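You operate a simulated robot arm through the tools that you are given. There is no shell and no other tool. Be economical: measure what you need, move in short steps, check, and stop when the job is done.

Carry out the task below with a simulated two-armed robot. There is one attempt and no reset: what you move stays moved.

Task
Put the rubber pad marked thirty-five per cent on the drip tray of the array unit. Take the felt pad marked sixty per cent and put it on the drip top of the probe unit. Press the dose button two times. Take the white magnet marker and leave it on the top of the tool trolley. Open the yellow bench drawer, fetch the green primer tin from the inside of the yellow bench drawer and set it on the upper board of the cradle wall shelf and shut the drawer again. Take the yellow strainer brush and put it on the top of the store shelf. Pick up the hand lap with one hand, pass it to the other hand and put it on the top of the drip shelf. Take the rail grease brush and leave it on top of the banded rim sample. Take the blue rim wipe and leave it on the shelf of the green side stand. Put the orange probe holder on the top of the corner table away on the basket mat on the dressing bench. Open the fittings drawer. Any order will do. Set down upright: hand lap, orange probe holder.

It is judged by the outcome, as a careful person would: the job done as asked, and still so three seconds after it is handed in. It fails if anything else is knocked over, pushed out of place, dropped, spilled or broken.

Robot
Two 7-joint arms with two-finger parallel grippers on one trunk, on a base that drives. Base frame: it is fixed to the floor where the robot stands at the start and does not move with it; the origin is under the middle of the robot, x ahead of it, y to its left, z up. Readings come in cm, degrees, newtons and seconds.
The left shoulder is at the start at [2, 13.8, 122.5], the right one opposite. Places, roughly: banded rim sample (30x10x5 cm) [-20, 520, 80]; basket mat on the dressing bench (40x25 cm) [-130, 364, 92]; blue rim wipe (9x5x4 cm) [-50, 200, 90]; dose button [70, -40, 80]; drip top of the probe unit (54x17 cm) [276, 312, 88]; drip tray of the array unit (20x15x3 cm) [20, 70, 90]; felt pad marked sixty per cent [75, 0, 100]; fittings drawer [300, 310, 40]; green primer tin [50, 600, 50]; hand lap (5x5x10 cm) [-160, 80, 100]; orange probe holder (10x6x7 cm) [-330, 110, 90]; rail grease brush (8x4x5 cm) [-70, 190, 90]; rubber pad marked thirty-five per cent [50, 0, 100]; shelf of the green side stand [-20, 530, 30]; top of the drip shelf (87x17 cm) [-256, 180, 64]; top of the store shelf [-300, 10, 90]; top of the tool trolley [180, 670, 80]; upper board of the cradle wall shelf (22x62 cm) [244, 634, 136]; white magnet marker (3x3x4 cm) [50, 570, 90]; yellow bench drawer [60, 600, 60]; yellow strainer brush (8x4x5 cm) [130, -170, 40]. Payload 1.57 kg a hand.
The tool frame of a hand sits at the grasp point between the pads (the TCP): z along the fingers, y along the line on which they close. The tips reach 3 cm beyond it. Largest opening 8 cm; finger width 1.7, thickness 1.2; the body of the gripper, 4 by 8.2 cm, starts 8 cm behind the TCP.
Orientation is that of the tool frame in the base frame, as [roll, pitch, yaw] about the fixed x, y, z axes, in that order (R = Rz(yaw) Ry(pitch) Rx(roll)). With the fingers straight down and closing along the base's y, the tool's x points along the base's -x, its y along +y and its z along -z.

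Tools
- The arms move only by the tool nudge_tool. It takes "left_increments", "right_increments" or both (then of equal length, played together; a hand with none holds still); each is a list of rows, each a list of 7 numbers: the shift along the tool's x, y, z in cm, then the turn, a rotation vector about the tool's x, y, z in degrees, then the finger opening in cm, from 0 to 8. In form: [[dx, dy, dz, rx, ry, rz, claw], ...]. A call has 1 to 10 rows; each row is the pose to reach, as a shift and turn from the pose commanded when the call began, along the tool's axes at that moment. Each row takes 0.2 s and may step no farther than 5 cm and 8.6 degrees from the row before; otherwise, or with a gripper value out of range, the whole call is refused. A pose out of reach is approached as far as the arm can. The call stops where the force on the tool passes 40 N (or 10 N more than at its start, if that is more) or the arm is blocked; 0.2 s more then pass. Each finger travels about 4.5 cm/s and halts on what it meets, pressing with about 43 N; the grip force reading is that of the motor and also rises with nothing between the fingers. The clock runs only during rows and for 0.2 s after the last one: add rows that repeat a pose to give the fingers time. It gives the time, the measured TCP pose, the force on the tool (base axes), the opening and the grip force at its end, in the units of the frame above (readings bear some noise), with the torque about the TCP (base axes, N m) and any sound that the robot's microphone picked up.
- Cameras (640 x 400 px; columns grow to the right, rows downward): "scene" is now at [19.12, 1, 114.99]; the picture's right is [0.12, -0.99, 0.00], its down [-0.17, -0.02, -0.99] and it looks along [0.98, 0.12, -0.17] (base axes); focal length 214 px, centre (320, 200). "left" rides on the left gripper at [7.2, 0.7, -12.2] in its tool frame; the picture's right is [-0.09, 1.00, 0.00], its down [-0.84, -0.08, -0.54] and it looks along [-0.54, -0.05, 0.84] (tool axes); focal length 238 px, centre (320, 200). "right" rides on the right gripper at [7.2, -0.7, -12.2] in its tool frame; the picture's right is [0.09, 1.00, 0.00], its down [-0.84, 0.08, -0.54] and it looks along [-0.54, 0.05, 0.84] (tool axes); focal length 238 px, centre (320, 200). There is no depth. A picture from a camera that has moved, and an enlarged one, comes with that camera's place and axes in the base frame and with its lens.
- capture(camera): a new picture of that camera. The clock stands still meanwhile.
- slide_trunk(by): slides the trunk up (or, below 0, down) by that many cm; the arms and the scene camera ride with it, the base frame stays. It gives what a move gives, with no picture.
- base_move(legs): drives the robot by 1 to 6 legs, each [ahead, left, turn to the left] in cm, cm and degrees, along the robot's own axes; the way and the turn of a leg run together, so that a leg with both is an arc; at most 150 cm and 180 degrees a leg. The arms and the cameras ride along, it lands a little off, and it stops where it bumps. It gives what a move gives.
- turn_head(pan, tilt): turns the head with the scene camera to pan (to the left, within 60 degrees either way) and tilt (down, from -29 to 69), counted from straight ahead of the robot. It gives what a move gives.
- close_up(camera, box): a new picture of the part [left, top, right, bottom] of that camera's present view, enlarged. The clock stands still meanwhile.
- close_job(): hands the job in; it is judged then, once.

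Go step by step. Nothing tells you exact positions but the pictures and the camera data: compare them with the known pose of the tool, close in by small moves and look again before you grip or let go. The budget is 556 turns and 356 pictures, counting those below and the enlarged ones. Unless the task says otherwise, let go and move clear before handing in.

The tools are called after "Call:" as name(argument=value, ...) on one line, values as JSON. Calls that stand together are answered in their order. nudge_tool: Moves the arms, as the interface text tells. Its arguments: {"type":"object","properties":{"left_increments":{"type":"array","items":{"type":"array","items":{"type":"number"}}},"right_increments":{"type":"array","items":{"type":"array","items":{"type":"number"}}}},"required":[]} The other tools are called the same way: slide_trunk (by) slides the trunk up or down; base_move (legs) drives the base; turn_head (pan, tilt) turns the head that bears the scene camera; capture (camera) takes a picture; close_up (camera, box) takes an enlarged picture of a part of a camera's view; close_job () hands the job in.

At the start:

```text
t: 0.0
left_tool_pos: [36.21, 11.81, 109.85]
left_tcp_rot: [-180.0, -19.1, -179.6]
left_ft_force: [-0.5, 0.4, 0.0]
left_torque: [0.0, 0.04, -0.01]
left_gripper_width: 7.98
left_finger_force: 0.1
right_tool_pos: [32.89, -18.08, 109.03]
right_tcp_rot: [180.0, -26.7, 179.3]
right_ft_force: [-0.9, 0.1, 0.5]
right_torque: [0.01, 0.01, 0.01]
right_gripper_width: 8.0
right_finger_force: 0.1
trunk travel left (down, up): [-60.0, 64.0]
robot x, y, heading: [-0.05, -0.06, 0.2]
head pan, tilt: [6.7, 9.6]
```

scene: 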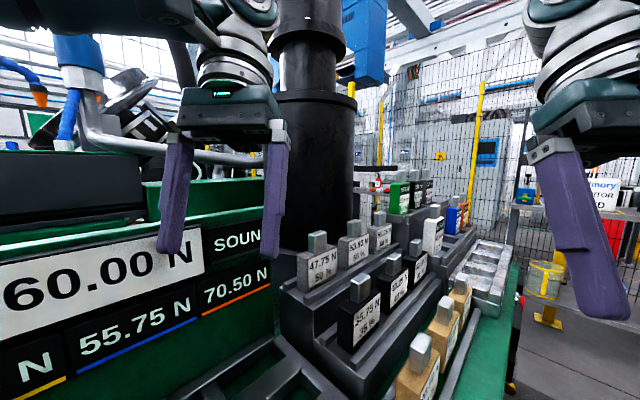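
right: 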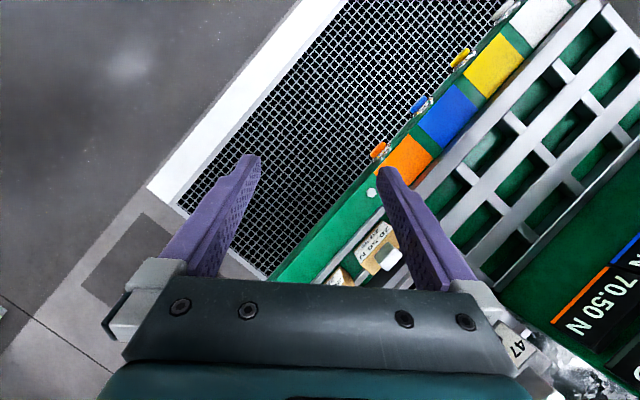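
left: 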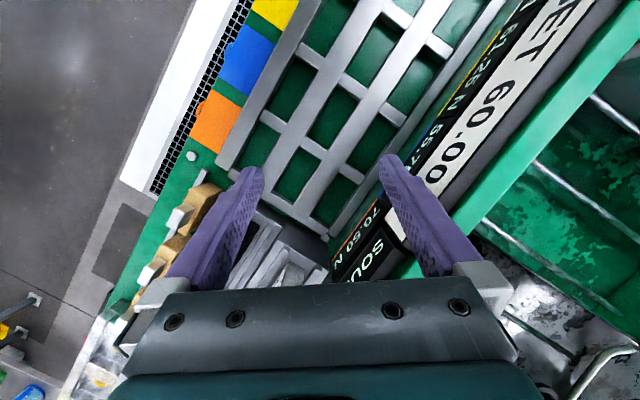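

I see a board with readouts and stepped racks of marked blocks ahead and to the right. I'll enlarge the racks to read the marks.

Call:
close_up(camera="scene", box=[280, 150, 520, 300])

Call:
close_up(camera="scene", box=[280, 250, 520, 400])

```text
2.67 times, centred on (400, 225) of scene
camera zoom: at [19.12, 1.0, 114.99], right [0.12, -0.99, 0.0], down [-0.17, -0.02, -0.99], along [0.98, 0.12, -0.17], focal length 572 px, centre (107, 133)
```

zoom: 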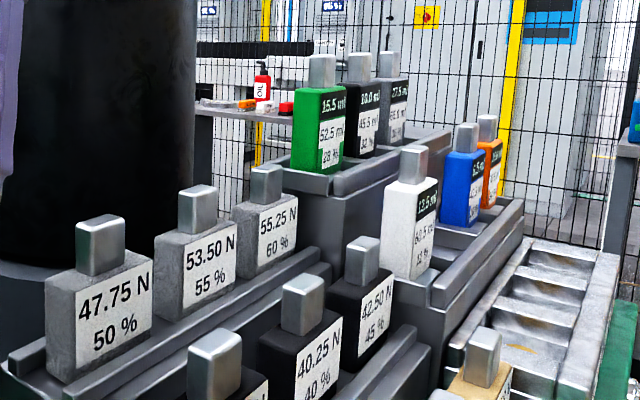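

```text
2.67 times, centred on (400, 325) of scene
camera zoom: at [19.12, 1.0, 114.99], right [0.12, -0.99, 0.0], down [-0.17, -0.02, -0.99], along [0.98, 0.12, -0.17], focal length 572 px, centre (107, -133)
```

zoom: 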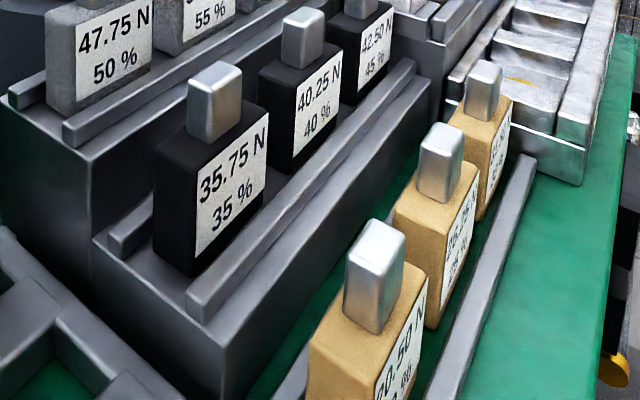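

The rubber 35 % block is the nearest black one and the felt 60 % the third grey one. I'll look around for the tray and the button.

Call:
turn_head(pan=55, tilt=35)

Call:
capture(camera="scene")

Call:
turn_head(pan=-20, tilt=35)

Call:
capture(camera="scene")

```text
t: 1.2
left_tool_pos: [36.4, 12.0, 109.73]
left_tcp_rot: [179.9, -19.1, -179.6]
left_ft_force: [-1.0, 0.6, -0.1]
left_torque: [-0.01, 0.04, 0.0]
left_gripper_width: 7.99
left_finger_force: 0.1
right_tool_pos: [32.88, -18.03, 108.9]
right_tcp_rot: [-179.9, -27.0, 179.4]
right_ft_force: [-1.0, 0.5, 0.0]
right_torque: [-0.01, -0.02, 0.01]
right_gripper_width: 8.03
right_finger_force: 0.1
trunk travel left (down, up): [-60.0, 64.0]
robot x, y, heading: [-0.21, 0.06, -0.3]
head pan, tilt: [55.0, 35.0]
```

```text
350 pictures are left
camera scene: at [14.95, 7.12, 110.91], right [0.82, -0.57, 0.0], down [-0.33, -0.47, -0.82], along [0.47, 0.67, -0.57], focal length 214 px, centre (320, 200)
```

scene: 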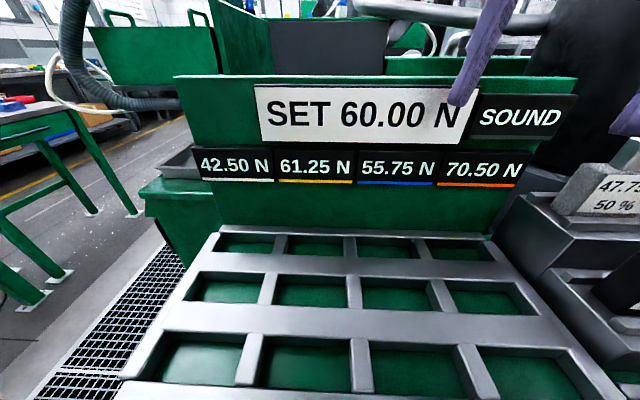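

```text
t: 2.6
left_tool_pos: [36.43, 11.95, 109.84]
left_tcp_rot: [180.0, -19.2, -179.7]
left_ft_force: [0.0, 0.5, 0.0]
left_torque: [0.02, -0.02, -0.04]
left_gripper_width: 8.0
left_finger_force: 0.0
right_tool_pos: [32.9, -18.02, 108.93]
right_tcp_rot: [179.9, -26.9, 179.4]
right_ft_force: [0.2, -0.8, 0.8]
right_torque: [0.04, 0.04, -0.01]
right_gripper_width: 7.98
right_finger_force: 0.1
trunk travel left (down, up): [-60.0, 64.0]
robot x, y, heading: [0.03, -0.16, 0.2]
head pan, tilt: [-20.0, 35.0]
```

```text
349 pictures are left
camera scene: at [18.17, -3.1, 110.91], right [-0.34, -0.94, 0.0], down [-0.54, 0.2, -0.82], along [0.77, -0.28, -0.57], focal length 214 px, centre (320, 200)
```

scene: 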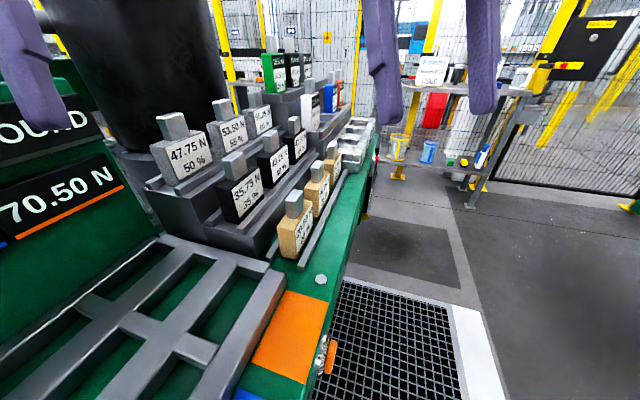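

Call:
turn_head(pan=0, tilt=69)

Call:
capture(camera="scene")

Call:
turn_head(pan=-40, tilt=30)

Call:
capture(camera="scene")

```text
t: 3.6
left_tool_pos: [36.2, 11.9, 109.74]
left_tcp_rot: [179.9, -19.1, -179.6]
left_ft_force: [0.6, 0.3, -0.7]
left_torque: [0.02, 0.03, 0.02]
left_gripper_width: 8.02
left_finger_force: 0.0
right_tool_pos: [32.82, -17.93, 108.94]
right_tcp_rot: [180.0, -26.9, 179.5]
right_ft_force: [0.5, 0.7, 0.7]
right_torque: [-0.01, -0.03, 0.02]
right_gripper_width: 7.99
right_finger_force: 0.0
trunk travel left (down, up): [-60.0, 64.0]
robot x, y, heading: [0.06, 0.27, -0.2]
head pan, tilt: [0.0, 68.8]
```

```text
348 pictures are left
camera scene: at [15.49, -0.09, 106.55], right [0.0, -1.0, 0.0], down [-0.93, 0.0, -0.36], along [0.36, 0.0, -0.93], focal length 214 px, centre (320, 200)
```

scene: 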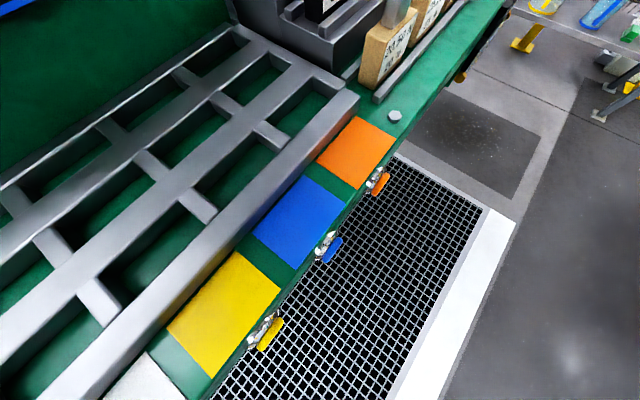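

```text
t: 4.7
left_tool_pos: [36.3, 11.75, 109.74]
left_tcp_rot: [179.9, -19.1, -179.5]
left_ft_force: [-0.8, -0.2, -0.1]
left_torque: [0.0, -0.02, 0.01]
left_gripper_width: 8.01
left_finger_force: 0.0
right_tool_pos: [32.82, -17.94, 108.97]
right_tcp_rot: [-180.0, -26.8, 179.4]
right_ft_force: [0.6, -0.6, 0.8]
right_torque: [0.01, 0.0, 0.0]
right_gripper_width: 7.99
right_finger_force: 0.1
trunk travel left (down, up): [-60.0, 64.0]
robot x, y, heading: [0.17, -0.14, -0.3]
head pan, tilt: [-40.0, 30.0]
```

```text
347 pictures are left
camera scene: at [16.83, -5.9, 111.68], right [-0.64, -0.77, 0.0], down [-0.38, 0.32, -0.87], along [0.66, -0.56, -0.5], focal length 214 px, centre (320, 200)
```

scene: 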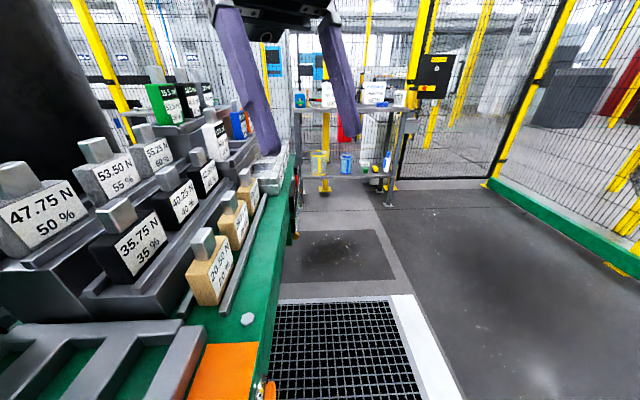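

The blocks run diagonally with the unit's front edge (about −38° in the base frame). I'll raise the trunk a little, step right away from the unit, and turn to face it squarely.

Call:
slide_trunk(by=8)

Call:
base_move(legs=[[0, -30, 0], [0, 0, 52]])

Call:
turn_head(pan=0, tilt=25)

Call:
capture(camera="scene")

```text
t: 5.9
left_tool_pos: [36.41, 11.88, 117.68]
left_tcp_rot: [179.9, -19.2, -179.5]
left_ft_force: [-0.9, -0.7, 0.5]
left_torque: [-0.02, 0.0, 0.01]
left_gripper_width: 7.99
left_finger_force: 0.2
right_tool_pos: [32.9, -18.0, 117.04]
right_tcp_rot: [180.0, -26.9, 179.4]
right_ft_force: [-0.3, 0.1, -0.9]
right_torque: [-0.01, -0.01, 0.0]
right_gripper_width: 7.99
right_finger_force: 0.1
trunk travel left (down, up): [-68.0, 56.0]
robot x, y, heading: [-0.24, 0.08, 0.1]
head pan, tilt: [-40.0, 30.0]
```

```text
t: 10.3
left_tool_pos: [12.86, 4.39, 117.78]
left_tcp_rot: [179.9, -19.2, -127.5]
left_ft_force: [0.3, -0.6, -0.1]
left_torque: [-0.01, 0.06, -0.01]
left_gripper_width: 7.99
left_finger_force: 0.1
right_tool_pos: [34.33, -16.43, 116.93]
right_tcp_rot: [179.8, -26.8, -128.5]
right_ft_force: [0.8, 0.5, 1.1]
right_torque: [-0.03, 0.0, 0.01]
right_gripper_width: 7.99
right_finger_force: 0.0
trunk travel left (down, up): [-68.0, 56.0]
robot x, y, heading: [0.06, -31.44, 52.2]
head pan, tilt: [-40.0, 30.0]
```

```text
t: 11.4
left_tool_pos: [12.87, 4.43, 117.77]
left_tcp_rot: [179.8, -19.2, -127.5]
left_ft_force: [-0.5, 0.0, -0.4]
left_torque: [0.01, -0.01, 0.0]
left_gripper_width: 7.99
left_finger_force: 0.1
right_tool_pos: [34.35, -16.55, 116.96]
right_tcp_rot: [-180.0, -26.9, -128.6]
right_ft_force: [0.3, -0.4, 0.0]
right_torque: [-0.01, 0.03, 0.02]
right_gripper_width: 7.97
right_finger_force: 0.1
trunk travel left (down, up): [-68.0, 56.0]
robot x, y, heading: [0.11, -31.26, 52.2]
head pan, tilt: [0.0, 25.0]
```

```text
346 pictures are left
camera scene: at [11.69, -16.41, 120.49], right [0.79, -0.61, 0.0], down [-0.26, -0.33, -0.91], along [0.56, 0.72, -0.42], focal length 214 px, centre (320, 200)
```

scene: 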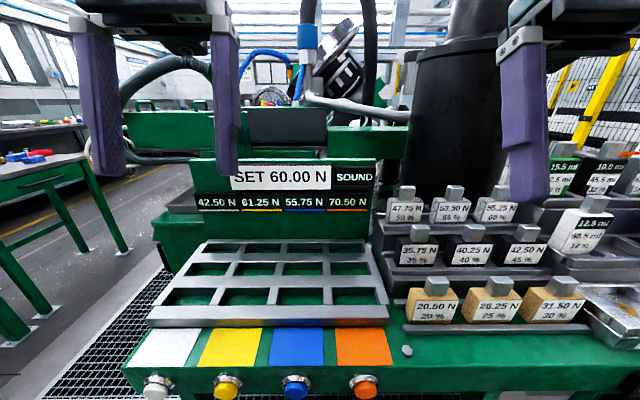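

Call:
base_move(legs=[[0, -30, 0]])

Call:
capture(camera="scene")

```text
t: 13.4
left_tool_pos: [36.54, -13.97, 117.74]
left_tcp_rot: [179.8, -19.3, -126.9]
left_ft_force: [-0.4, 0.5, -0.1]
left_torque: [0.01, 0.01, 0.03]
left_gripper_width: 8.03
left_finger_force: 0.0
right_tool_pos: [58.1, -34.78, 116.85]
right_tcp_rot: [180.0, -26.9, -128.0]
right_ft_force: [0.6, -0.5, 0.0]
right_torque: [0.0, -0.02, -0.03]
right_gripper_width: 8.0
right_finger_force: 0.0
trunk travel left (down, up): [-68.0, 56.0]
robot x, y, heading: [23.45, -49.83, 52.6]
head pan, tilt: [0.0, 25.0]
```

```text
345 pictures are left
camera scene: at [35.47, -34.71, 120.49], right [0.8, -0.61, 0.0], down [-0.26, -0.34, -0.91], along [0.55, 0.72, -0.42], focal length 214 px, centre (320, 200)
```

scene: 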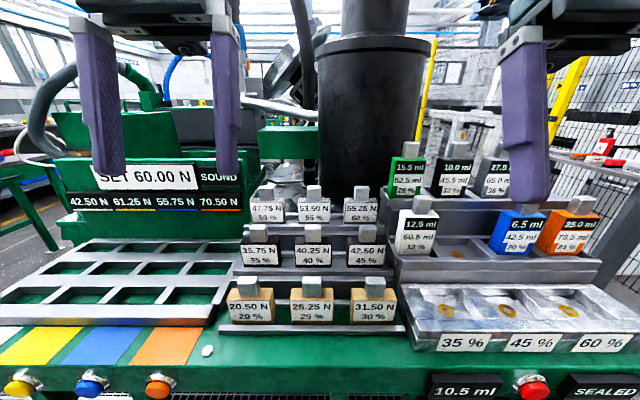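

Squared up, with the red dose button at about (72,−40). I'll drive up to the unit so that the rubber block is in front of the left hand.

Call:
base_move(legs=[[24, 0, -0.5]])

Call:
nudge_tool(left_increments=[[0, 0, 0, 0, -6, 0, 8], [0, 0, 0, 0, -12, 0, 8], [0, 0, 0, 0, -19, 0, 8]], right_increments=[[0, 0, 0, 0, -8, 0, 8], [0, 0, 0, 0, -16, 0, 8], [0, 0, 0, 0, -24, 0, 8]])

Call:
capture(camera="scene")

Call:
capture(camera="left")

```text
t: 15.2
left_tool_pos: [51.06, 5.14, 117.71]
left_tcp_rot: [179.9, -19.2, -127.3]
left_ft_force: [0.1, -0.1, -0.4]
left_torque: [-0.03, -0.01, -0.02]
left_gripper_width: 8.01
left_finger_force: 0.1
right_tool_pos: [72.67, -15.83, 116.91]
right_tcp_rot: [-180.0, -27.0, -128.4]
right_ft_force: [-0.1, 0.1, 0.5]
right_torque: [-0.01, -0.01, 0.0]
right_gripper_width: 8.0
right_finger_force: 0.1
trunk travel left (down, up): [-68.0, 56.0]
robot x, y, heading: [38.52, -30.89, 52.5]
head pan, tilt: [0.0, 25.0]
```

```text
t: 16.0
left_tool_pos: [51.22, 5.03, 117.63]
left_tcp_rot: [179.9, -0.1, -127.1]
left_ft_force: [-0.8, -0.5, 0.4]
left_torque: [-0.03, 0.01, -0.01]
left_gripper_width: 8.01
left_finger_force: 0.2
right_tool_pos: [72.54, -16.2, 116.1]
right_tcp_rot: [-179.5, -4.7, -128.5]
right_ft_force: [0.4, -0.5, -0.6]
right_torque: [0.0, -0.02, 0.01]
right_gripper_width: 7.99
right_finger_force: 0.0
trunk travel left (down, up): [-68.0, 56.0]
robot x, y, heading: [38.25, -31.06, 52.6]
head pan, tilt: [0.0, 25.0]
```

```text
344 pictures are left
camera scene: at [50.04, -15.8, 120.49], right [0.79, -0.61, 0.0], down [-0.26, -0.34, -0.91], along [0.55, 0.72, -0.42], focal length 214 px, centre (320, 200)
```

scene: 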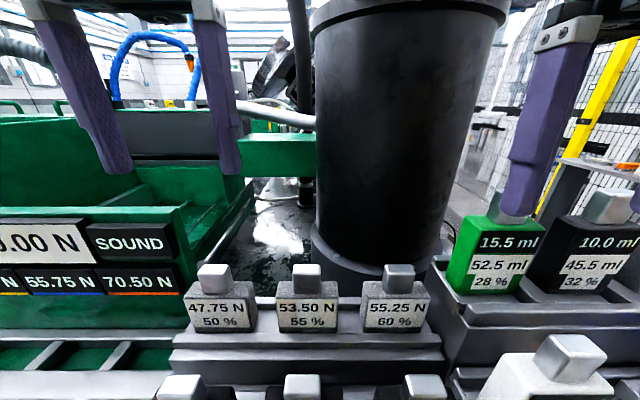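

```text
343 pictures are left
camera left: at [46.42, -0.41, 130.0], right [-0.74, 0.68, 0.0], down [0.57, 0.62, 0.54], along [0.36, 0.4, -0.84], focal length 238 px, centre (320, 200)
```

left: 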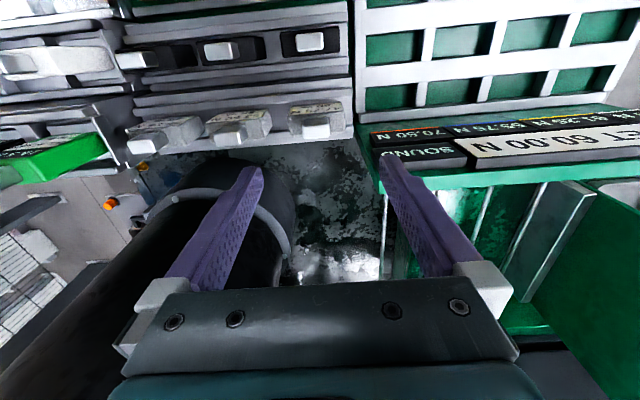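

The left hand is about 8 cm beyond the rubber block, whose knob I put at about (46.8,−1.6,99.5). I'll bring the hand above it and look.

Call:
nudge_tool(left_increments=[[3, 0, 3, 0, 0, 0, 8], [6, -0.3, 6, 0, 0, 0, 8], [7.9, -0.5, 9, 0, 0, 0, 8], [7.9, -0.5, 11.6, 0, 0, 0, 8]])

Call:
capture(camera="left")

Call:
capture(camera="scene")

```text
t: 17.0
left_tool_pos: [46.58, -1.58, 105.97]
left_tcp_rot: [179.9, -0.2, -127.2]
left_ft_force: [-0.1, -0.1, -0.2]
left_torque: [0.04, 0.02, -0.01]
left_gripper_width: 7.99
left_finger_force: 0.0
right_tool_pos: [72.58, -16.23, 115.99]
right_tcp_rot: [-179.5, -4.7, -128.4]
right_ft_force: [0.1, 0.1, 1.4]
right_torque: [-0.01, 0.03, -0.05]
right_gripper_width: 8.0
right_finger_force: 0.0
trunk travel left (down, up): [-68.0, 56.0]
robot x, y, heading: [38.26, -30.92, 52.4]
head pan, tilt: [0.0, 25.0]
```

```text
342 pictures are left
camera left: at [41.9, -7.1, 118.19], right [-0.74, 0.68, 0.0], down [0.57, 0.62, 0.54], along [0.36, 0.4, -0.84], focal length 238 px, centre (320, 200)
```

left: 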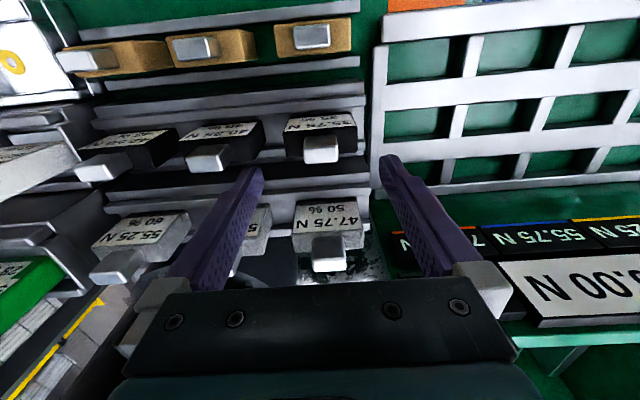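

```text
341 pictures are left
camera scene: at [50.04, -15.8, 120.49], right [0.79, -0.61, 0.0], down [-0.26, -0.34, -0.91], along [0.55, 0.72, -0.42], focal length 214 px, centre (320, 200)
```

scene: 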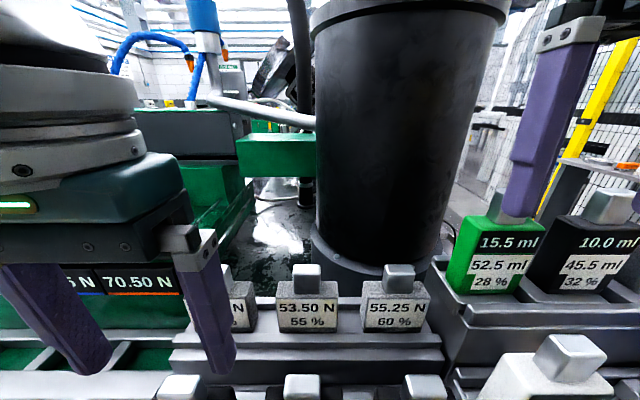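

Call:
close_up(camera="left", box=[260, 90, 380, 190])

```text
4.00 times, centred on (320, 140) of left
camera zoom: at [41.9, -7.1, 118.19], right [-0.74, 0.68, 0.0], down [0.57, 0.62, 0.54], along [0.36, 0.4, -0.84], focal length 953 px, centre (320, 440)
```

zoom: 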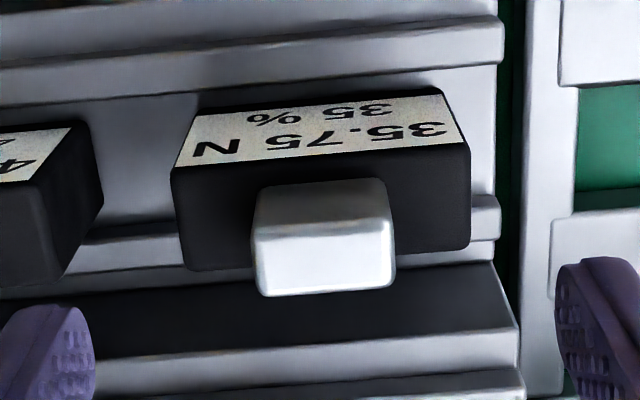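

The knob sits between the fingers; its top is about z 99.7 and its shoulder 96.7. I'll lower to z 100.4 and close.

Call:
nudge_tool(left_increments=[[-0.4, 0, 2, 0, 0, 0, 8], [-0.4, 0, 4, 0, 0, 0, 8], [-0.4, 0, 5.5, 0, 0, 0, 8], [-0.4, 0, 5.5, 0, 0, 0, 5], [-0.4, 0, 5.5, 0, 0, 0, 2], [-0.4, 0, 5.5, 0, 0, 0, 1], [-0.4, 0, 5.5, 0, 0, 0, 1], [-0.4, 0, 5.5, 0, 0, 0, 1]])

Call:
capture(camera="left")

```text
t: 18.8
left_tool_pos: [46.93, -1.16, 100.61]
left_tcp_rot: [179.9, -0.2, -127.2]
left_ft_force: [-0.3, -0.2, -0.3]
left_torque: [0.0, 0.02, -0.01]
left_gripper_width: 2.95
left_finger_force: 29.8
right_tool_pos: [72.59, -16.29, 116.1]
right_tcp_rot: [-179.3, -4.8, -128.4]
right_ft_force: [-0.2, 0.0, 0.0]
right_torque: [0.02, 0.0, -0.03]
right_gripper_width: 7.98
right_finger_force: 0.1
trunk travel left (down, up): [-68.0, 56.0]
robot x, y, heading: [38.36, -31.0, 52.5]
head pan, tilt: [0.0, 25.0]
```

```text
339 pictures are left
camera left: at [42.22, -6.62, 112.86], right [-0.74, 0.68, 0.0], down [0.57, 0.62, 0.54], along [0.36, 0.4, -0.84], focal length 238 px, centre (320, 200)
```

left: 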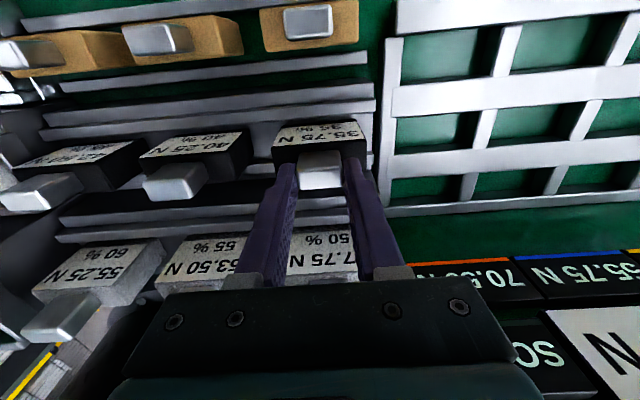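

Call:
nudge_tool(left_increments=[[0, 0, -3, 0, 0, 0, 1], [0, 0, -7, 0, 0, 0, 1], [0, 0, -12, 0, 0, 0, 1], [0, 0, -15, 0, 0, 0, 1]], right_increments=[[-1.5, 3, 0, 0, -4.7, 0, 8], [-3, 6.5, 0, 0, -4.7, 0, 8], [-4.4, 9.7, 0, 0, -4.7, 0, 8], [-4.4, 9.7, 3.5, 0, -4.7, 0, 8]])

Call:
capture(camera="right")

Call:
capture(camera="scene")

```text
t: 19.8
left_tool_pos: [46.67, -1.01, 115.76]
left_tcp_rot: [179.8, -0.4, -127.2]
left_ft_force: [0.1, -0.7, -0.8]
left_torque: [0.01, 0.0, -0.03]
left_gripper_width: 2.9
left_finger_force: 38.7
right_tool_pos: [67.89, -6.42, 113.03]
right_tcp_rot: [179.8, 2.0, -128.3]
right_ft_force: [-0.6, 0.0, -0.2]
right_torque: [0.03, 0.01, -0.01]
right_gripper_width: 8.0
right_finger_force: 0.1
trunk travel left (down, up): [-68.0, 56.0]
robot x, y, heading: [38.48, -30.81, 52.5]
head pan, tilt: [0.0, 25.0]
```

```text
338 pictures are left
camera right: at [63.7, -12.94, 125.06], right [-0.84, 0.54, 0.0], down [0.45, 0.69, 0.57], along [0.31, 0.48, -0.82], focal length 238 px, centre (320, 200)
```

right: 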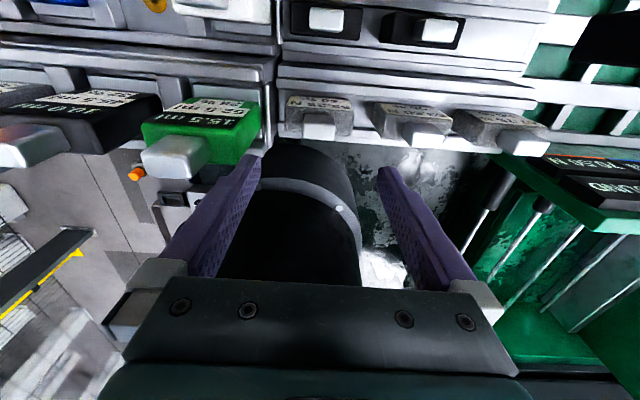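

```text
337 pictures are left
camera scene: at [50.04, -15.79, 120.49], right [0.79, -0.61, 0.0], down [-0.26, -0.34, -0.91], along [0.55, 0.72, -0.42], focal length 214 px, centre (320, 200)
```

scene: 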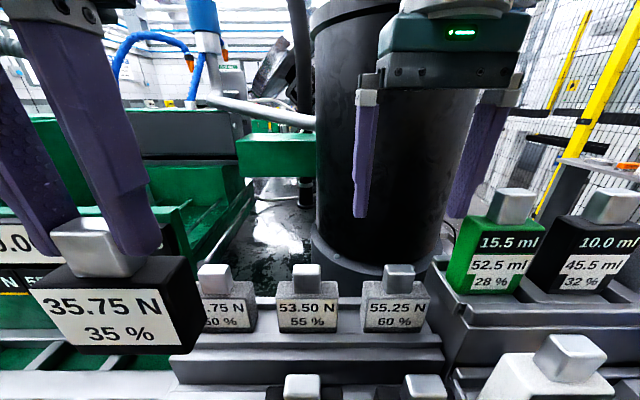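

Call:
nudge_tool(right_increments=[[0.6, 0, 3, 0, 2, -0.8, 8], [0.6, 0, 6, 0, 2, -0.8, 8]])

Call:
close_up(camera="right", box=[240, 80, 400, 200])

```text
t: 20.4
left_tool_pos: [46.65, -1.08, 115.81]
left_tcp_rot: [179.8, -0.2, -127.2]
left_ft_force: [-0.3, 0.0, -1.2]
left_torque: [0.02, 0.01, -0.02]
left_gripper_width: 2.92
left_finger_force: 39.6
right_tool_pos: [67.58, -6.98, 106.95]
right_tcp_rot: [179.9, -0.3, -127.5]
right_ft_force: [0.1, -1.6, -0.2]
right_torque: [0.01, 0.01, -0.01]
right_gripper_width: 7.99
right_finger_force: 0.1
trunk travel left (down, up): [-68.0, 56.0]
robot x, y, heading: [38.04, -30.94, 52.5]
head pan, tilt: [0.0, 25.0]
```

```text
3.33 times, centred on (320, 140) of right
camera zoom: at [63.85, -13.22, 119.27], right [-0.85, 0.53, 0.0], down [0.45, 0.71, 0.54], along [0.29, 0.46, -0.84], focal length 794 px, centre (320, 400)
```

zoom: 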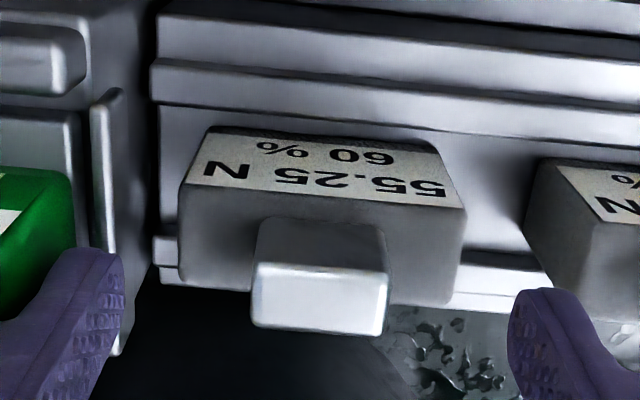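

Call:
nudge_tool(right_increments=[[-0.6, 0, 2, 0, 0, 0, 8], [-0.6, 0, 3.6, 0, 0, 0, 8], [-0.6, 0, 3.6, 0, 0, 0, 5], [-0.6, 0, 3.6, 0, 0, 0, 2], [-0.6, 0, 3.6, 0, 0, 0, 1], [-0.6, 0, 3.6, 0, 0, 0, 1], [-0.6, 0, 3.6, 0, 0, 0, 1]])

Call:
close_up(camera="right", box=[240, 80, 400, 200])

```text
t: 20.8
left_tool_pos: [46.8, -1.06, 115.72]
left_tcp_rot: [179.9, -0.3, -127.2]
left_ft_force: [0.7, -0.9, -1.4]
left_torque: [-0.01, -0.01, 0.0]
left_gripper_width: 2.91
left_finger_force: 38.6
right_tool_pos: [67.89, -6.74, 105.94]
right_tcp_rot: [180.0, -0.4, -127.6]
right_ft_force: [-1.4, -3.6, 11.5]
right_torque: [-0.32, -0.4, -0.19]
right_gripper_width: 8.0
right_finger_force: 0.0
trunk travel left (down, up): [-68.0, 56.0]
robot x, y, heading: [38.03, -30.94, 52.3]
head pan, tilt: [0.0, 25.0]
stopped in row 1 (right hand): the force on the tool passed its limit at 69 N (the readings are from after the stop); the commanded pose is now the measured one
```

```text
3.33 times, centred on (320, 140) of right
camera zoom: at [64.1, -12.87, 118.22], right [-0.85, 0.53, 0.0], down [0.45, 0.71, 0.54], along [0.29, 0.45, -0.84], focal length 794 px, centre (320, 400)
```

zoom: 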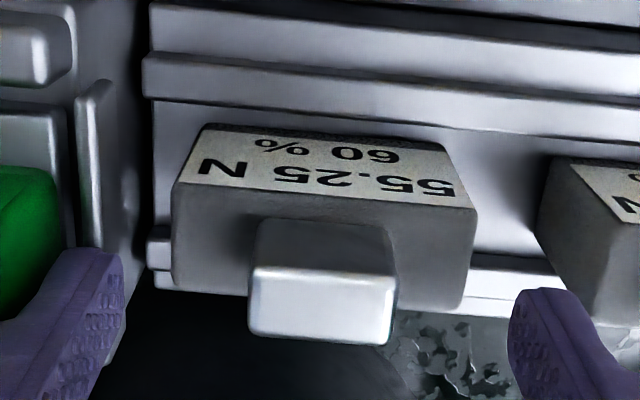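

The right finger touched the neighbouring rack wall. I'll lift a bit, narrow the opening to 4.4 and go down again.

Call:
nudge_tool(right_increments=[[0, 0, -1.5, 0, 0, 0, 6], [0, 0, -1.5, 0, 0, 0, 4.4], [0, 0, -1.5, 0, 0, 0, 4.4], [-0.2, 0, 0, 0, 0, 0, 4.4], [-0.2, 0, 1.5, 0, 0, 0, 4.4], [-0.2, 0, 2.5, 0, 0, 0, 4.4]])

Call:
capture(camera="right")

```text
t: 22.3
left_tool_pos: [46.79, -1.22, 115.7]
left_tcp_rot: [179.9, -0.3, -127.3]
left_ft_force: [-1.0, -0.2, -1.0]
left_torque: [-0.01, -0.01, -0.04]
left_gripper_width: 2.91
left_finger_force: 38.3
right_tool_pos: [68.0, -6.48, 103.99]
right_tcp_rot: [179.8, -0.2, -127.4]
right_ft_force: [0.3, -6.1, 15.4]
right_torque: [-0.41, -0.11, -0.03]
right_gripper_width: 4.4
right_finger_force: 0.0
trunk travel left (down, up): [-68.0, 56.0]
robot x, y, heading: [38.56, -30.95, 52.1]
head pan, tilt: [0.0, 25.0]
stopped in row 6 (right hand): the force on the tool passed its limit at 44 N (the readings are from after the stop); the commanded pose is now the measured one
```

```text
334 pictures are left
camera right: at [64.23, -12.68, 116.25], right [-0.85, 0.53, 0.0], down [0.45, 0.71, 0.54], along [0.28, 0.46, -0.84], focal length 238 px, centre (320, 200)
```

right: 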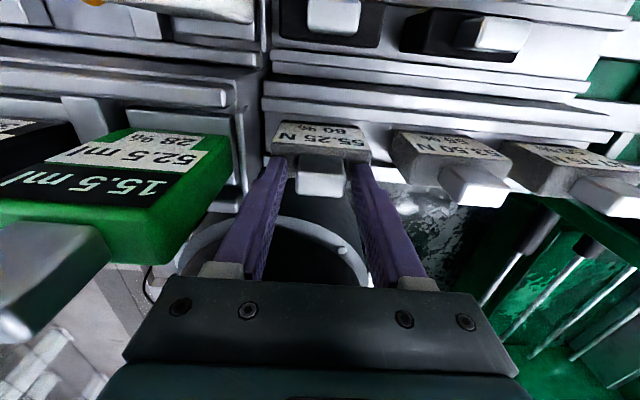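

Fingertips met the block's shoulder at z ≈101. I'll back up 0.4 and close on the knob.

Call:
nudge_tool(right_increments=[[0, 0, -0.4, 0, 0, 0, 4.4], [0, 0, -0.4, 0, 0, 0, 2.5], [0, 0, -0.4, 0, 0, 0, 1], [0, 0, -0.4, 0, 0, 0, 1], [0, 0, -0.4, 0, 0, 0, 1], [0, 0, -0.4, 0, 0, 0, 1]])

Call:
nudge_tool(right_increments=[[0, 0, -3, 0, 0, 0, 1], [0, 0, -7, 0, 0, 0, 1], [0, 0, -11, 0, 0, 0, 1], [0, 0, -14, 0, 0, 0, 1]])

Call:
capture(camera="scene")

```text
t: 23.7
left_tool_pos: [46.75, -1.15, 115.75]
left_tcp_rot: [179.9, -0.3, -127.2]
left_ft_force: [1.2, 0.1, -0.2]
left_torque: [0.02, 0.03, 0.02]
left_gripper_width: 2.88
left_finger_force: 39.2
right_tool_pos: [67.92, -6.31, 104.3]
right_tcp_rot: [179.8, -0.4, -127.5]
right_ft_force: [0.3, -0.1, -0.5]
right_torque: [0.01, 0.0, -0.02]
right_gripper_width: 2.94
right_finger_force: 38.7
trunk travel left (down, up): [-68.0, 56.0]
robot x, y, heading: [38.4, -30.92, 52.4]
head pan, tilt: [0.0, 25.0]
```

```text
t: 24.7
left_tool_pos: [46.77, -1.04, 115.76]
left_tcp_rot: [179.9, -0.3, -127.4]
left_ft_force: [0.3, -0.5, -1.2]
left_torque: [0.01, 0.0, 0.01]
left_gripper_width: 2.94
left_finger_force: 38.7
right_tool_pos: [68.14, -6.61, 117.98]
right_tcp_rot: [179.9, -0.9, -127.6]
right_ft_force: [0.6, 0.5, -0.7]
right_torque: [0.0, 0.02, 0.0]
right_gripper_width: 2.9
right_finger_force: 39.2
trunk travel left (down, up): [-68.0, 56.0]
robot x, y, heading: [38.54, -30.83, 52.5]
head pan, tilt: [0.0, 25.0]
```

```text
333 pictures are left
camera scene: at [50.03, -15.83, 120.48], right [0.79, -0.61, 0.0], down [-0.26, -0.34, -0.91], along [0.55, 0.72, -0.42], focal length 214 px, centre (320, 200)
```

scene: 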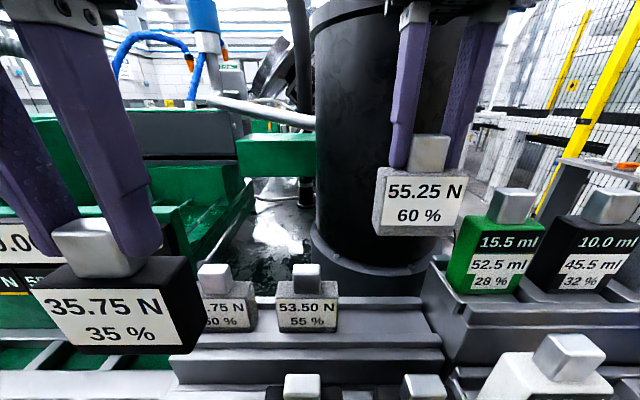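

Both blocks are held. Now the rubber one goes to the tray at the unit's left end: I'll back off, strafe left around the front corner, and look.

Call:
base_move(legs=[[-35, 0, 0], [0, 120, 0]])

Call:
turn_head(pan=0, tilt=20)

Call:
capture(camera="scene")

```text
t: 32.7
left_tool_pos: [-69.54, 46.19, 115.68]
left_tcp_rot: [179.9, -0.3, -129.2]
left_ft_force: [-0.3, 0.5, -1.6]
left_torque: [0.02, 0.0, 0.0]
left_gripper_width: 2.92
left_finger_force: 39.4
right_tool_pos: [-48.32, 40.06, 118.01]
right_tcp_rot: [179.8, -0.9, -129.4]
right_ft_force: [-0.2, 0.3, -1.2]
right_torque: [0.03, -0.02, -0.01]
right_gripper_width: 2.9
right_finger_force: 38.3
trunk travel left (down, up): [-68.0, 56.0]
robot x, y, heading: [-79.13, 16.73, 50.6]
head pan, tilt: [0.0, 25.0]
```

```text
t: 33.4
left_tool_pos: [-69.38, 46.3, 115.69]
left_tcp_rot: [179.9, -0.3, -129.3]
left_ft_force: [0.2, 0.6, -1.2]
left_torque: [-0.01, -0.02, 0.0]
left_gripper_width: 2.89
left_finger_force: 38.5
right_tool_pos: [-48.4, 40.07, 117.99]
right_tcp_rot: [179.7, -0.8, -129.4]
right_ft_force: [-0.2, 0.3, -0.7]
right_torque: [0.01, -0.01, -0.03]
right_gripper_width: 2.94
right_finger_force: 38.7
trunk travel left (down, up): [-68.0, 56.0]
robot x, y, heading: [-78.72, 16.78, 50.6]
head pan, tilt: [0.0, 20.0]
```

```text
332 pictures are left
camera scene: at [-66.66, 31.46, 121.29], right [0.77, -0.64, 0.0], down [-0.22, -0.26, -0.94], along [0.6, 0.72, -0.34], focal length 214 px, centre (320, 200)
```

scene: 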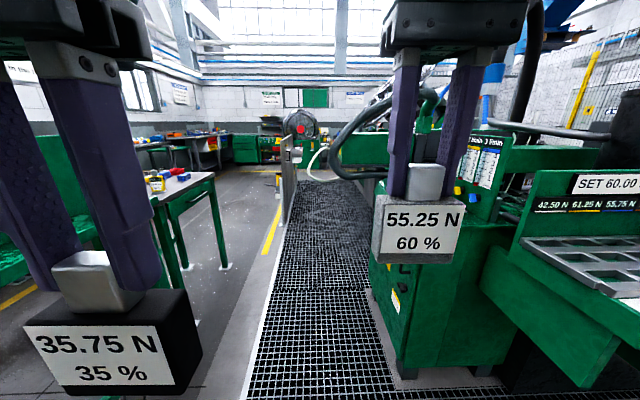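

Call:
base_move(legs=[[65, 0, 2]])

Call:
turn_head(pan=-50, tilt=35)

Call:
capture(camera="scene")

```text
t: 36.9
left_tool_pos: [-31.02, 95.87, 115.79]
left_tcp_rot: [180.0, -0.2, -127.4]
left_ft_force: [0.1, 0.0, -0.6]
left_torque: [0.01, 0.02, -0.02]
left_gripper_width: 2.88
left_finger_force: 38.7
right_tool_pos: [-9.56, 90.34, 118.0]
right_tcp_rot: [179.8, -0.8, -127.7]
right_ft_force: [0.2, -0.7, -0.7]
right_torque: [0.02, 0.0, -0.03]
right_gripper_width: 2.91
right_finger_force: 39.2
trunk travel left (down, up): [-68.0, 56.0]
robot x, y, heading: [-39.18, 65.81, 52.5]
head pan, tilt: [0.0, 20.0]
```

```text
t: 38.1
left_tool_pos: [-30.95, 95.98, 115.77]
left_tcp_rot: [179.8, -0.3, -127.4]
left_ft_force: [0.3, -0.4, -1.0]
left_torque: [-0.03, 0.0, 0.02]
left_gripper_width: 2.91
left_finger_force: 39.2
right_tool_pos: [-9.63, 90.27, 117.89]
right_tcp_rot: [179.9, -0.8, -127.7]
right_ft_force: [0.0, 0.8, -0.8]
right_torque: [-0.02, -0.01, -0.02]
right_gripper_width: 2.91
right_finger_force: 38.5
trunk travel left (down, up): [-68.0, 56.0]
robot x, y, heading: [-39.28, 66.09, 52.4]
head pan, tilt: [-50.0, 35.0]
```

```text
331 pictures are left
camera scene: at [-24.54, 74.27, 118.91], right [0.04, -1.0, 0.0], down [-0.57, -0.02, -0.82], along [0.82, 0.03, -0.57], focal length 214 px, centre (320, 200)
```

scene: 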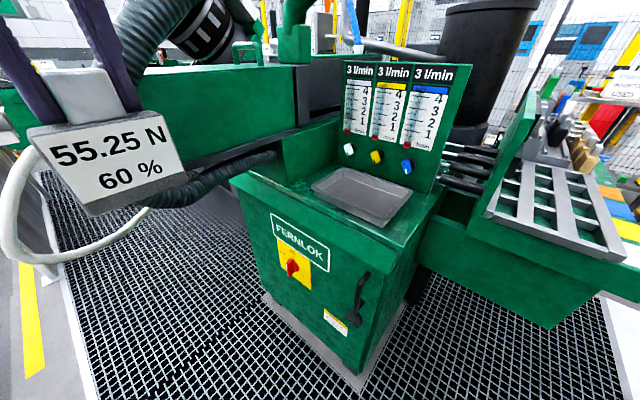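

The tray is at about (24,65), in front of the flow-meter panel. I'll pull the right hand back and up, turn to face the tray and approach from the left side.

Call:
nudge_tool(right_increments=[[3, -2.5, -2, 0, 0, 0, 1], [6, -5, -4, 0, 0, 0, 1], [9, -7.5, -6, 0, 0, 0, 1], [10, -9, -8, 0, 0, 0, 1]])

Call:
base_move(legs=[[0, 0, -90], [0, 26, 0]])

Call:
turn_head(pan=10, tilt=35)

Call:
capture(camera="scene")

```text
t: 39.0
left_tool_pos: [-31.07, 96.0, 115.76]
left_tcp_rot: [179.9, -0.4, -127.3]
left_ft_force: [0.1, -0.7, -1.2]
left_torque: [0.0, 0.0, -0.01]
left_gripper_width: 2.92
left_finger_force: 38.9
right_tool_pos: [-8.51, 74.32, 116.44]
right_tcp_rot: [-167.7, -17.8, -130.7]
right_ft_force: [0.2, 0.0, -1.1]
right_torque: [0.04, 0.01, -0.03]
right_gripper_width: 2.91
right_finger_force: 38.8
trunk travel left (down, up): [-68.0, 56.0]
robot x, y, heading: [-39.54, 66.28, 52.3]
head pan, tilt: [-50.0, 35.0]
stopped in row 4 (right hand): the arm was blocked; the commanded pose is now the measured one
```

```text
t: 44.7
left_tool_pos: [6.26, 78.76, 115.7]
left_tcp_rot: [179.9, -0.3, 143.2]
left_ft_force: [0.5, 0.0, -1.4]
left_torque: [0.0, -0.01, -0.01]
left_gripper_width: 2.91
left_finger_force: 38.6
right_tool_pos: [-15.12, 55.92, 116.49]
right_tcp_rot: [-167.8, -17.7, 139.9]
right_ft_force: [-0.1, -1.0, -0.3]
right_torque: [0.03, -0.04, 0.03]
right_gripper_width: 2.9
right_finger_force: 39.3
trunk travel left (down, up): [-68.0, 56.0]
robot x, y, heading: [-23.03, 86.58, -37.3]
head pan, tilt: [-50.0, 35.0]
```

```text
t: 46.0
left_tool_pos: [6.31, 78.72, 115.84]
left_tcp_rot: [179.7, -0.3, 143.3]
left_ft_force: [0.4, -0.8, -0.3]
left_torque: [0.02, -0.05, 0.0]
left_gripper_width: 2.92
left_finger_force: 38.9
right_tool_pos: [-15.06, 55.95, 116.42]
right_tcp_rot: [-167.8, -17.8, 139.8]
right_ft_force: [-0.2, -0.4, -0.9]
right_torque: [-0.03, -0.02, -0.04]
right_gripper_width: 2.92
right_finger_force: 38.8
trunk travel left (down, up): [-68.0, 56.0]
robot x, y, heading: [-23.79, 86.61, -37.1]
head pan, tilt: [10.0, 35.0]
```

```text
330 pictures are left
camera scene: at [-7.94, 76.65, 118.91], right [-0.46, -0.89, 0.0], down [-0.51, 0.26, -0.82], along [0.73, -0.37, -0.57], focal length 214 px, centre (320, 200)
```

scene: 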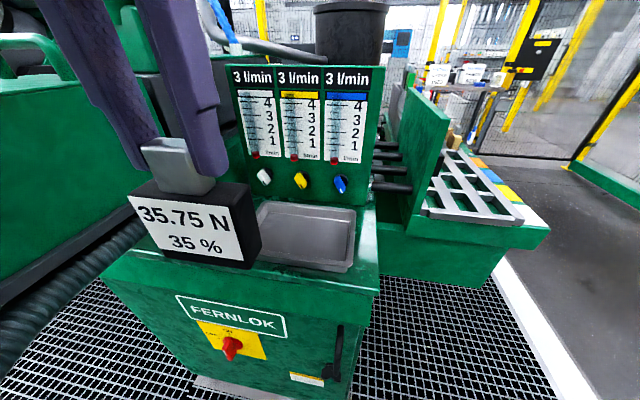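

Call:
base_move(legs=[[20.5, 0, 0]])

Call:
capture(camera="left")

Call:
capture(camera="scene")

```text
t: 47.7
left_tool_pos: [21.96, 66.81, 115.8]
left_tcp_rot: [179.8, 0.0, 143.1]
left_ft_force: [0.9, 0.6, -0.4]
left_torque: [-0.01, 0.01, 0.0]
left_gripper_width: 2.91
left_finger_force: 39.2
right_tool_pos: [0.61, 43.95, 116.46]
right_tcp_rot: [-167.5, -17.8, 139.9]
right_ft_force: [0.3, 0.0, -0.8]
right_torque: [-0.02, 0.0, -0.02]
right_gripper_width: 2.9
right_finger_force: 39.0
trunk travel left (down, up): [-68.0, 56.0]
robot x, y, heading: [-7.83, 74.82, -37.0]
head pan, tilt: [10.0, 35.0]
stopped in leg 1: the robot was blocked; the commanded pose is now the measured one
```

```text
329 pictures are left
camera left: at [16.7, 71.47, 128.01], right [0.67, 0.74, 0.0], down [0.62, -0.57, 0.54], along [0.4, -0.36, -0.84], focal length 238 px, centre (320, 200)
```

left: 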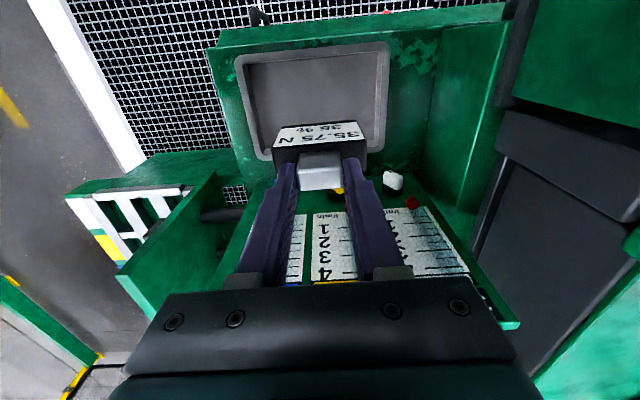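

```text
328 pictures are left
camera scene: at [7.77, 64.74, 118.86], right [-0.45, -0.89, 0.0], down [-0.51, 0.26, -0.82], along [0.73, -0.37, -0.58], focal length 214 px, centre (320, 200)
```

scene: 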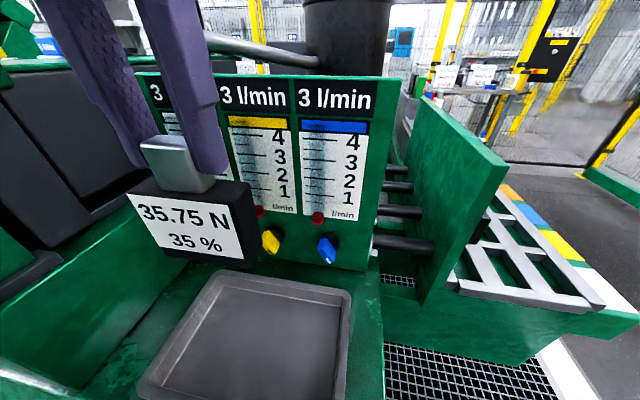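

The rubber block is over the tray; tray centre about (22.4,65.6). I'll lower in steps.

Call:
nudge_tool(left_increments=[[0, -0.7, 4.5, 0, 0, 0, 1], [0, -0.7, 9, 0, 0, 0, 1], [0, -0.7, 13, 0, 0, 0, 1], [0, -0.7, 16.5, 0, 0, 0, 1]])

Call:
capture(camera="scene")

```text
t: 48.9
left_tool_pos: [25.65, 63.64, 104.04]
left_tcp_rot: [179.8, 8.4, 143.1]
left_ft_force: [-1.2, -0.3, -0.7]
left_torque: [0.01, 0.02, -0.03]
left_gripper_width: 2.89
left_finger_force: 38.6
right_tool_pos: [1.43, 43.76, 116.69]
right_tcp_rot: [-168.2, -17.2, 139.9]
right_ft_force: [0.2, -0.1, -1.4]
right_torque: [0.01, -0.01, 0.02]
right_gripper_width: 2.89
right_finger_force: 39.0
trunk travel left (down, up): [-68.0, 56.0]
robot x, y, heading: [-7.87, 74.56, -37.1]
head pan, tilt: [10.0, 35.0]
stopped in row 4 (left hand): the arm was blocked; the commanded pose is now the measured one
```

```text
327 pictures are left
camera scene: at [8.57, 64.55, 119.31], right [-0.46, -0.89, -0.01], down [-0.5, 0.26, -0.82], along [0.74, -0.37, -0.57], focal length 214 px, centre (320, 200)
```

scene: 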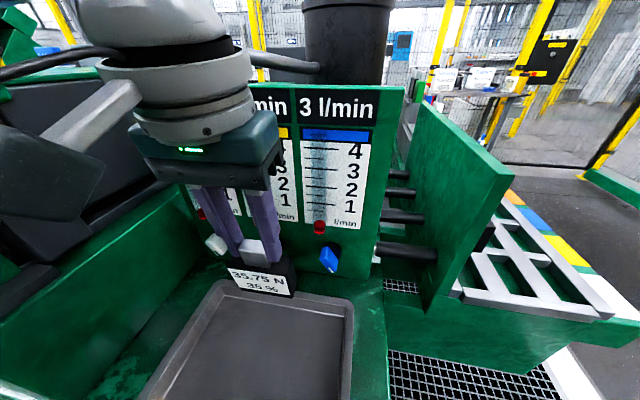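

The left elbow has come up against the tank wall on the left. I'll undo the move upward and take a look at the elbow's surroundings.

Call:
nudge_tool(left_increments=[[0.5, 0.2, -3, 0, 2, 0, 1], [2, 0.3, -6, 0, 5, 0, 1], [3, 0.5, -9.5, 0, 8.4, 0, 1], [3, 0.5, -12, 0, 8.4, 0, 1]])

Call:
turn_head(pan=45, tilt=35)

Call:
capture(camera="scene")

```text
t: 49.9
left_tool_pos: [20.77, 67.07, 114.0]
left_tcp_rot: [-179.9, -2.3, 142.9]
left_ft_force: [0.0, 0.5, -0.4]
left_torque: [0.01, 0.04, 0.0]
left_gripper_width: 2.92
left_finger_force: 39.1
right_tool_pos: [0.61, 43.83, 116.38]
right_tcp_rot: [-167.6, -17.9, 140.0]
right_ft_force: [0.2, -0.3, -1.1]
right_torque: [0.01, -0.03, 0.0]
right_gripper_width: 2.89
right_finger_force: 39.0
trunk travel left (down, up): [-68.0, 56.0]
robot x, y, heading: [-8.01, 74.7, -37.3]
head pan, tilt: [10.0, 35.0]
```

```text
t: 50.9
left_tool_pos: [20.8, 67.02, 114.03]
left_tcp_rot: [-179.9, -2.2, 142.9]
left_ft_force: [0.2, -0.2, -0.5]
left_torque: [0.0, 0.01, 0.04]
left_gripper_width: 2.93
left_finger_force: 39.1
right_tool_pos: [0.66, 43.7, 116.56]
right_tcp_rot: [-167.6, -17.9, 139.9]
right_ft_force: [0.4, 0.2, -0.5]
right_torque: [-0.02, -0.02, -0.03]
right_gripper_width: 2.9
right_finger_force: 38.3
trunk travel left (down, up): [-68.0, 56.0]
robot x, y, heading: [-7.92, 74.6, -37.1]
head pan, tilt: [45.0, 35.0]
```

```text
326 pictures are left
camera scene: at [8.68, 69.75, 118.91], right [0.14, -0.99, 0.0], down [-0.57, -0.08, -0.82], along [0.81, 0.11, -0.57], focal length 214 px, centre (320, 200)
```

scene: 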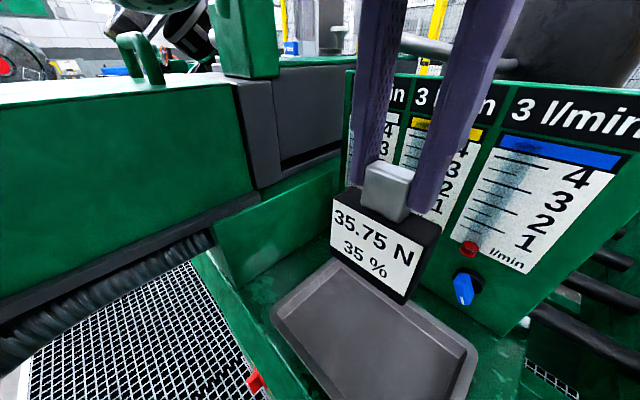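

Call:
base_move(legs=[[-1, -10, 0]])

Call:
nudge_tool(left_increments=[[-0.5, 4, 0, 0, -1, 0, 1], [-1, 8, 0, 0, -2.3, 0, 1], [-1.5, 9.5, 0, 0, -2.3, 0, 1]])

Call:
capture(camera="scene")

```text
t: 52.1
left_tool_pos: [14.04, 59.79, 114.15]
left_tcp_rot: [-179.9, -2.1, 143.1]
left_ft_force: [-0.3, -0.5, -1.0]
left_torque: [-0.03, -0.01, 0.0]
left_gripper_width: 2.95
left_finger_force: 38.9
right_tool_pos: [-6.08, 36.38, 116.48]
right_tcp_rot: [-167.6, -17.8, 140.1]
right_ft_force: [-0.2, -0.1, 0.0]
right_torque: [0.01, 0.01, 0.03]
right_gripper_width: 2.91
right_finger_force: 39.1
trunk travel left (down, up): [-68.0, 56.0]
robot x, y, heading: [-14.73, 67.4, -37.0]
head pan, tilt: [45.0, 35.0]
```

```text
t: 52.9
left_tool_pos: [21.1, 66.63, 114.01]
left_tcp_rot: [-180.0, 0.1, 143.0]
left_ft_force: [1.3, -0.4, -1.0]
left_torque: [0.03, 0.01, 0.04]
left_gripper_width: 2.93
left_finger_force: 38.9
right_tool_pos: [-6.02, 36.49, 116.44]
right_tcp_rot: [-167.5, -17.7, 140.0]
right_ft_force: [0.0, 0.4, -0.7]
right_torque: [0.03, -0.02, -0.02]
right_gripper_width: 2.91
right_finger_force: 38.9
trunk travel left (down, up): [-68.0, 56.0]
robot x, y, heading: [-14.57, 67.06, -36.8]
head pan, tilt: [45.0, 35.0]
```

```text
325 pictures are left
camera scene: at [1.87, 62.43, 118.91], right [0.14, -0.99, 0.0], down [-0.57, -0.08, -0.82], along [0.81, 0.12, -0.57], focal length 214 px, centre (320, 200)
```

scene: 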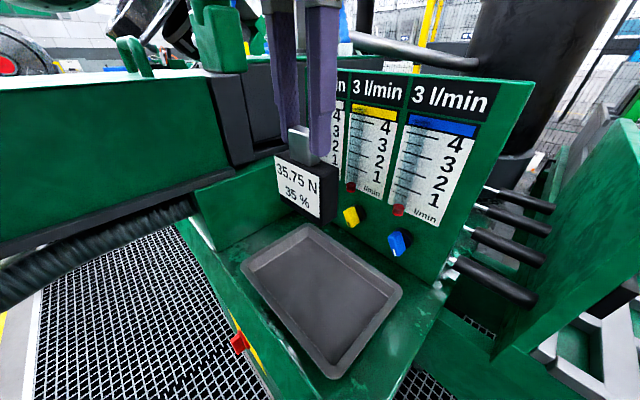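

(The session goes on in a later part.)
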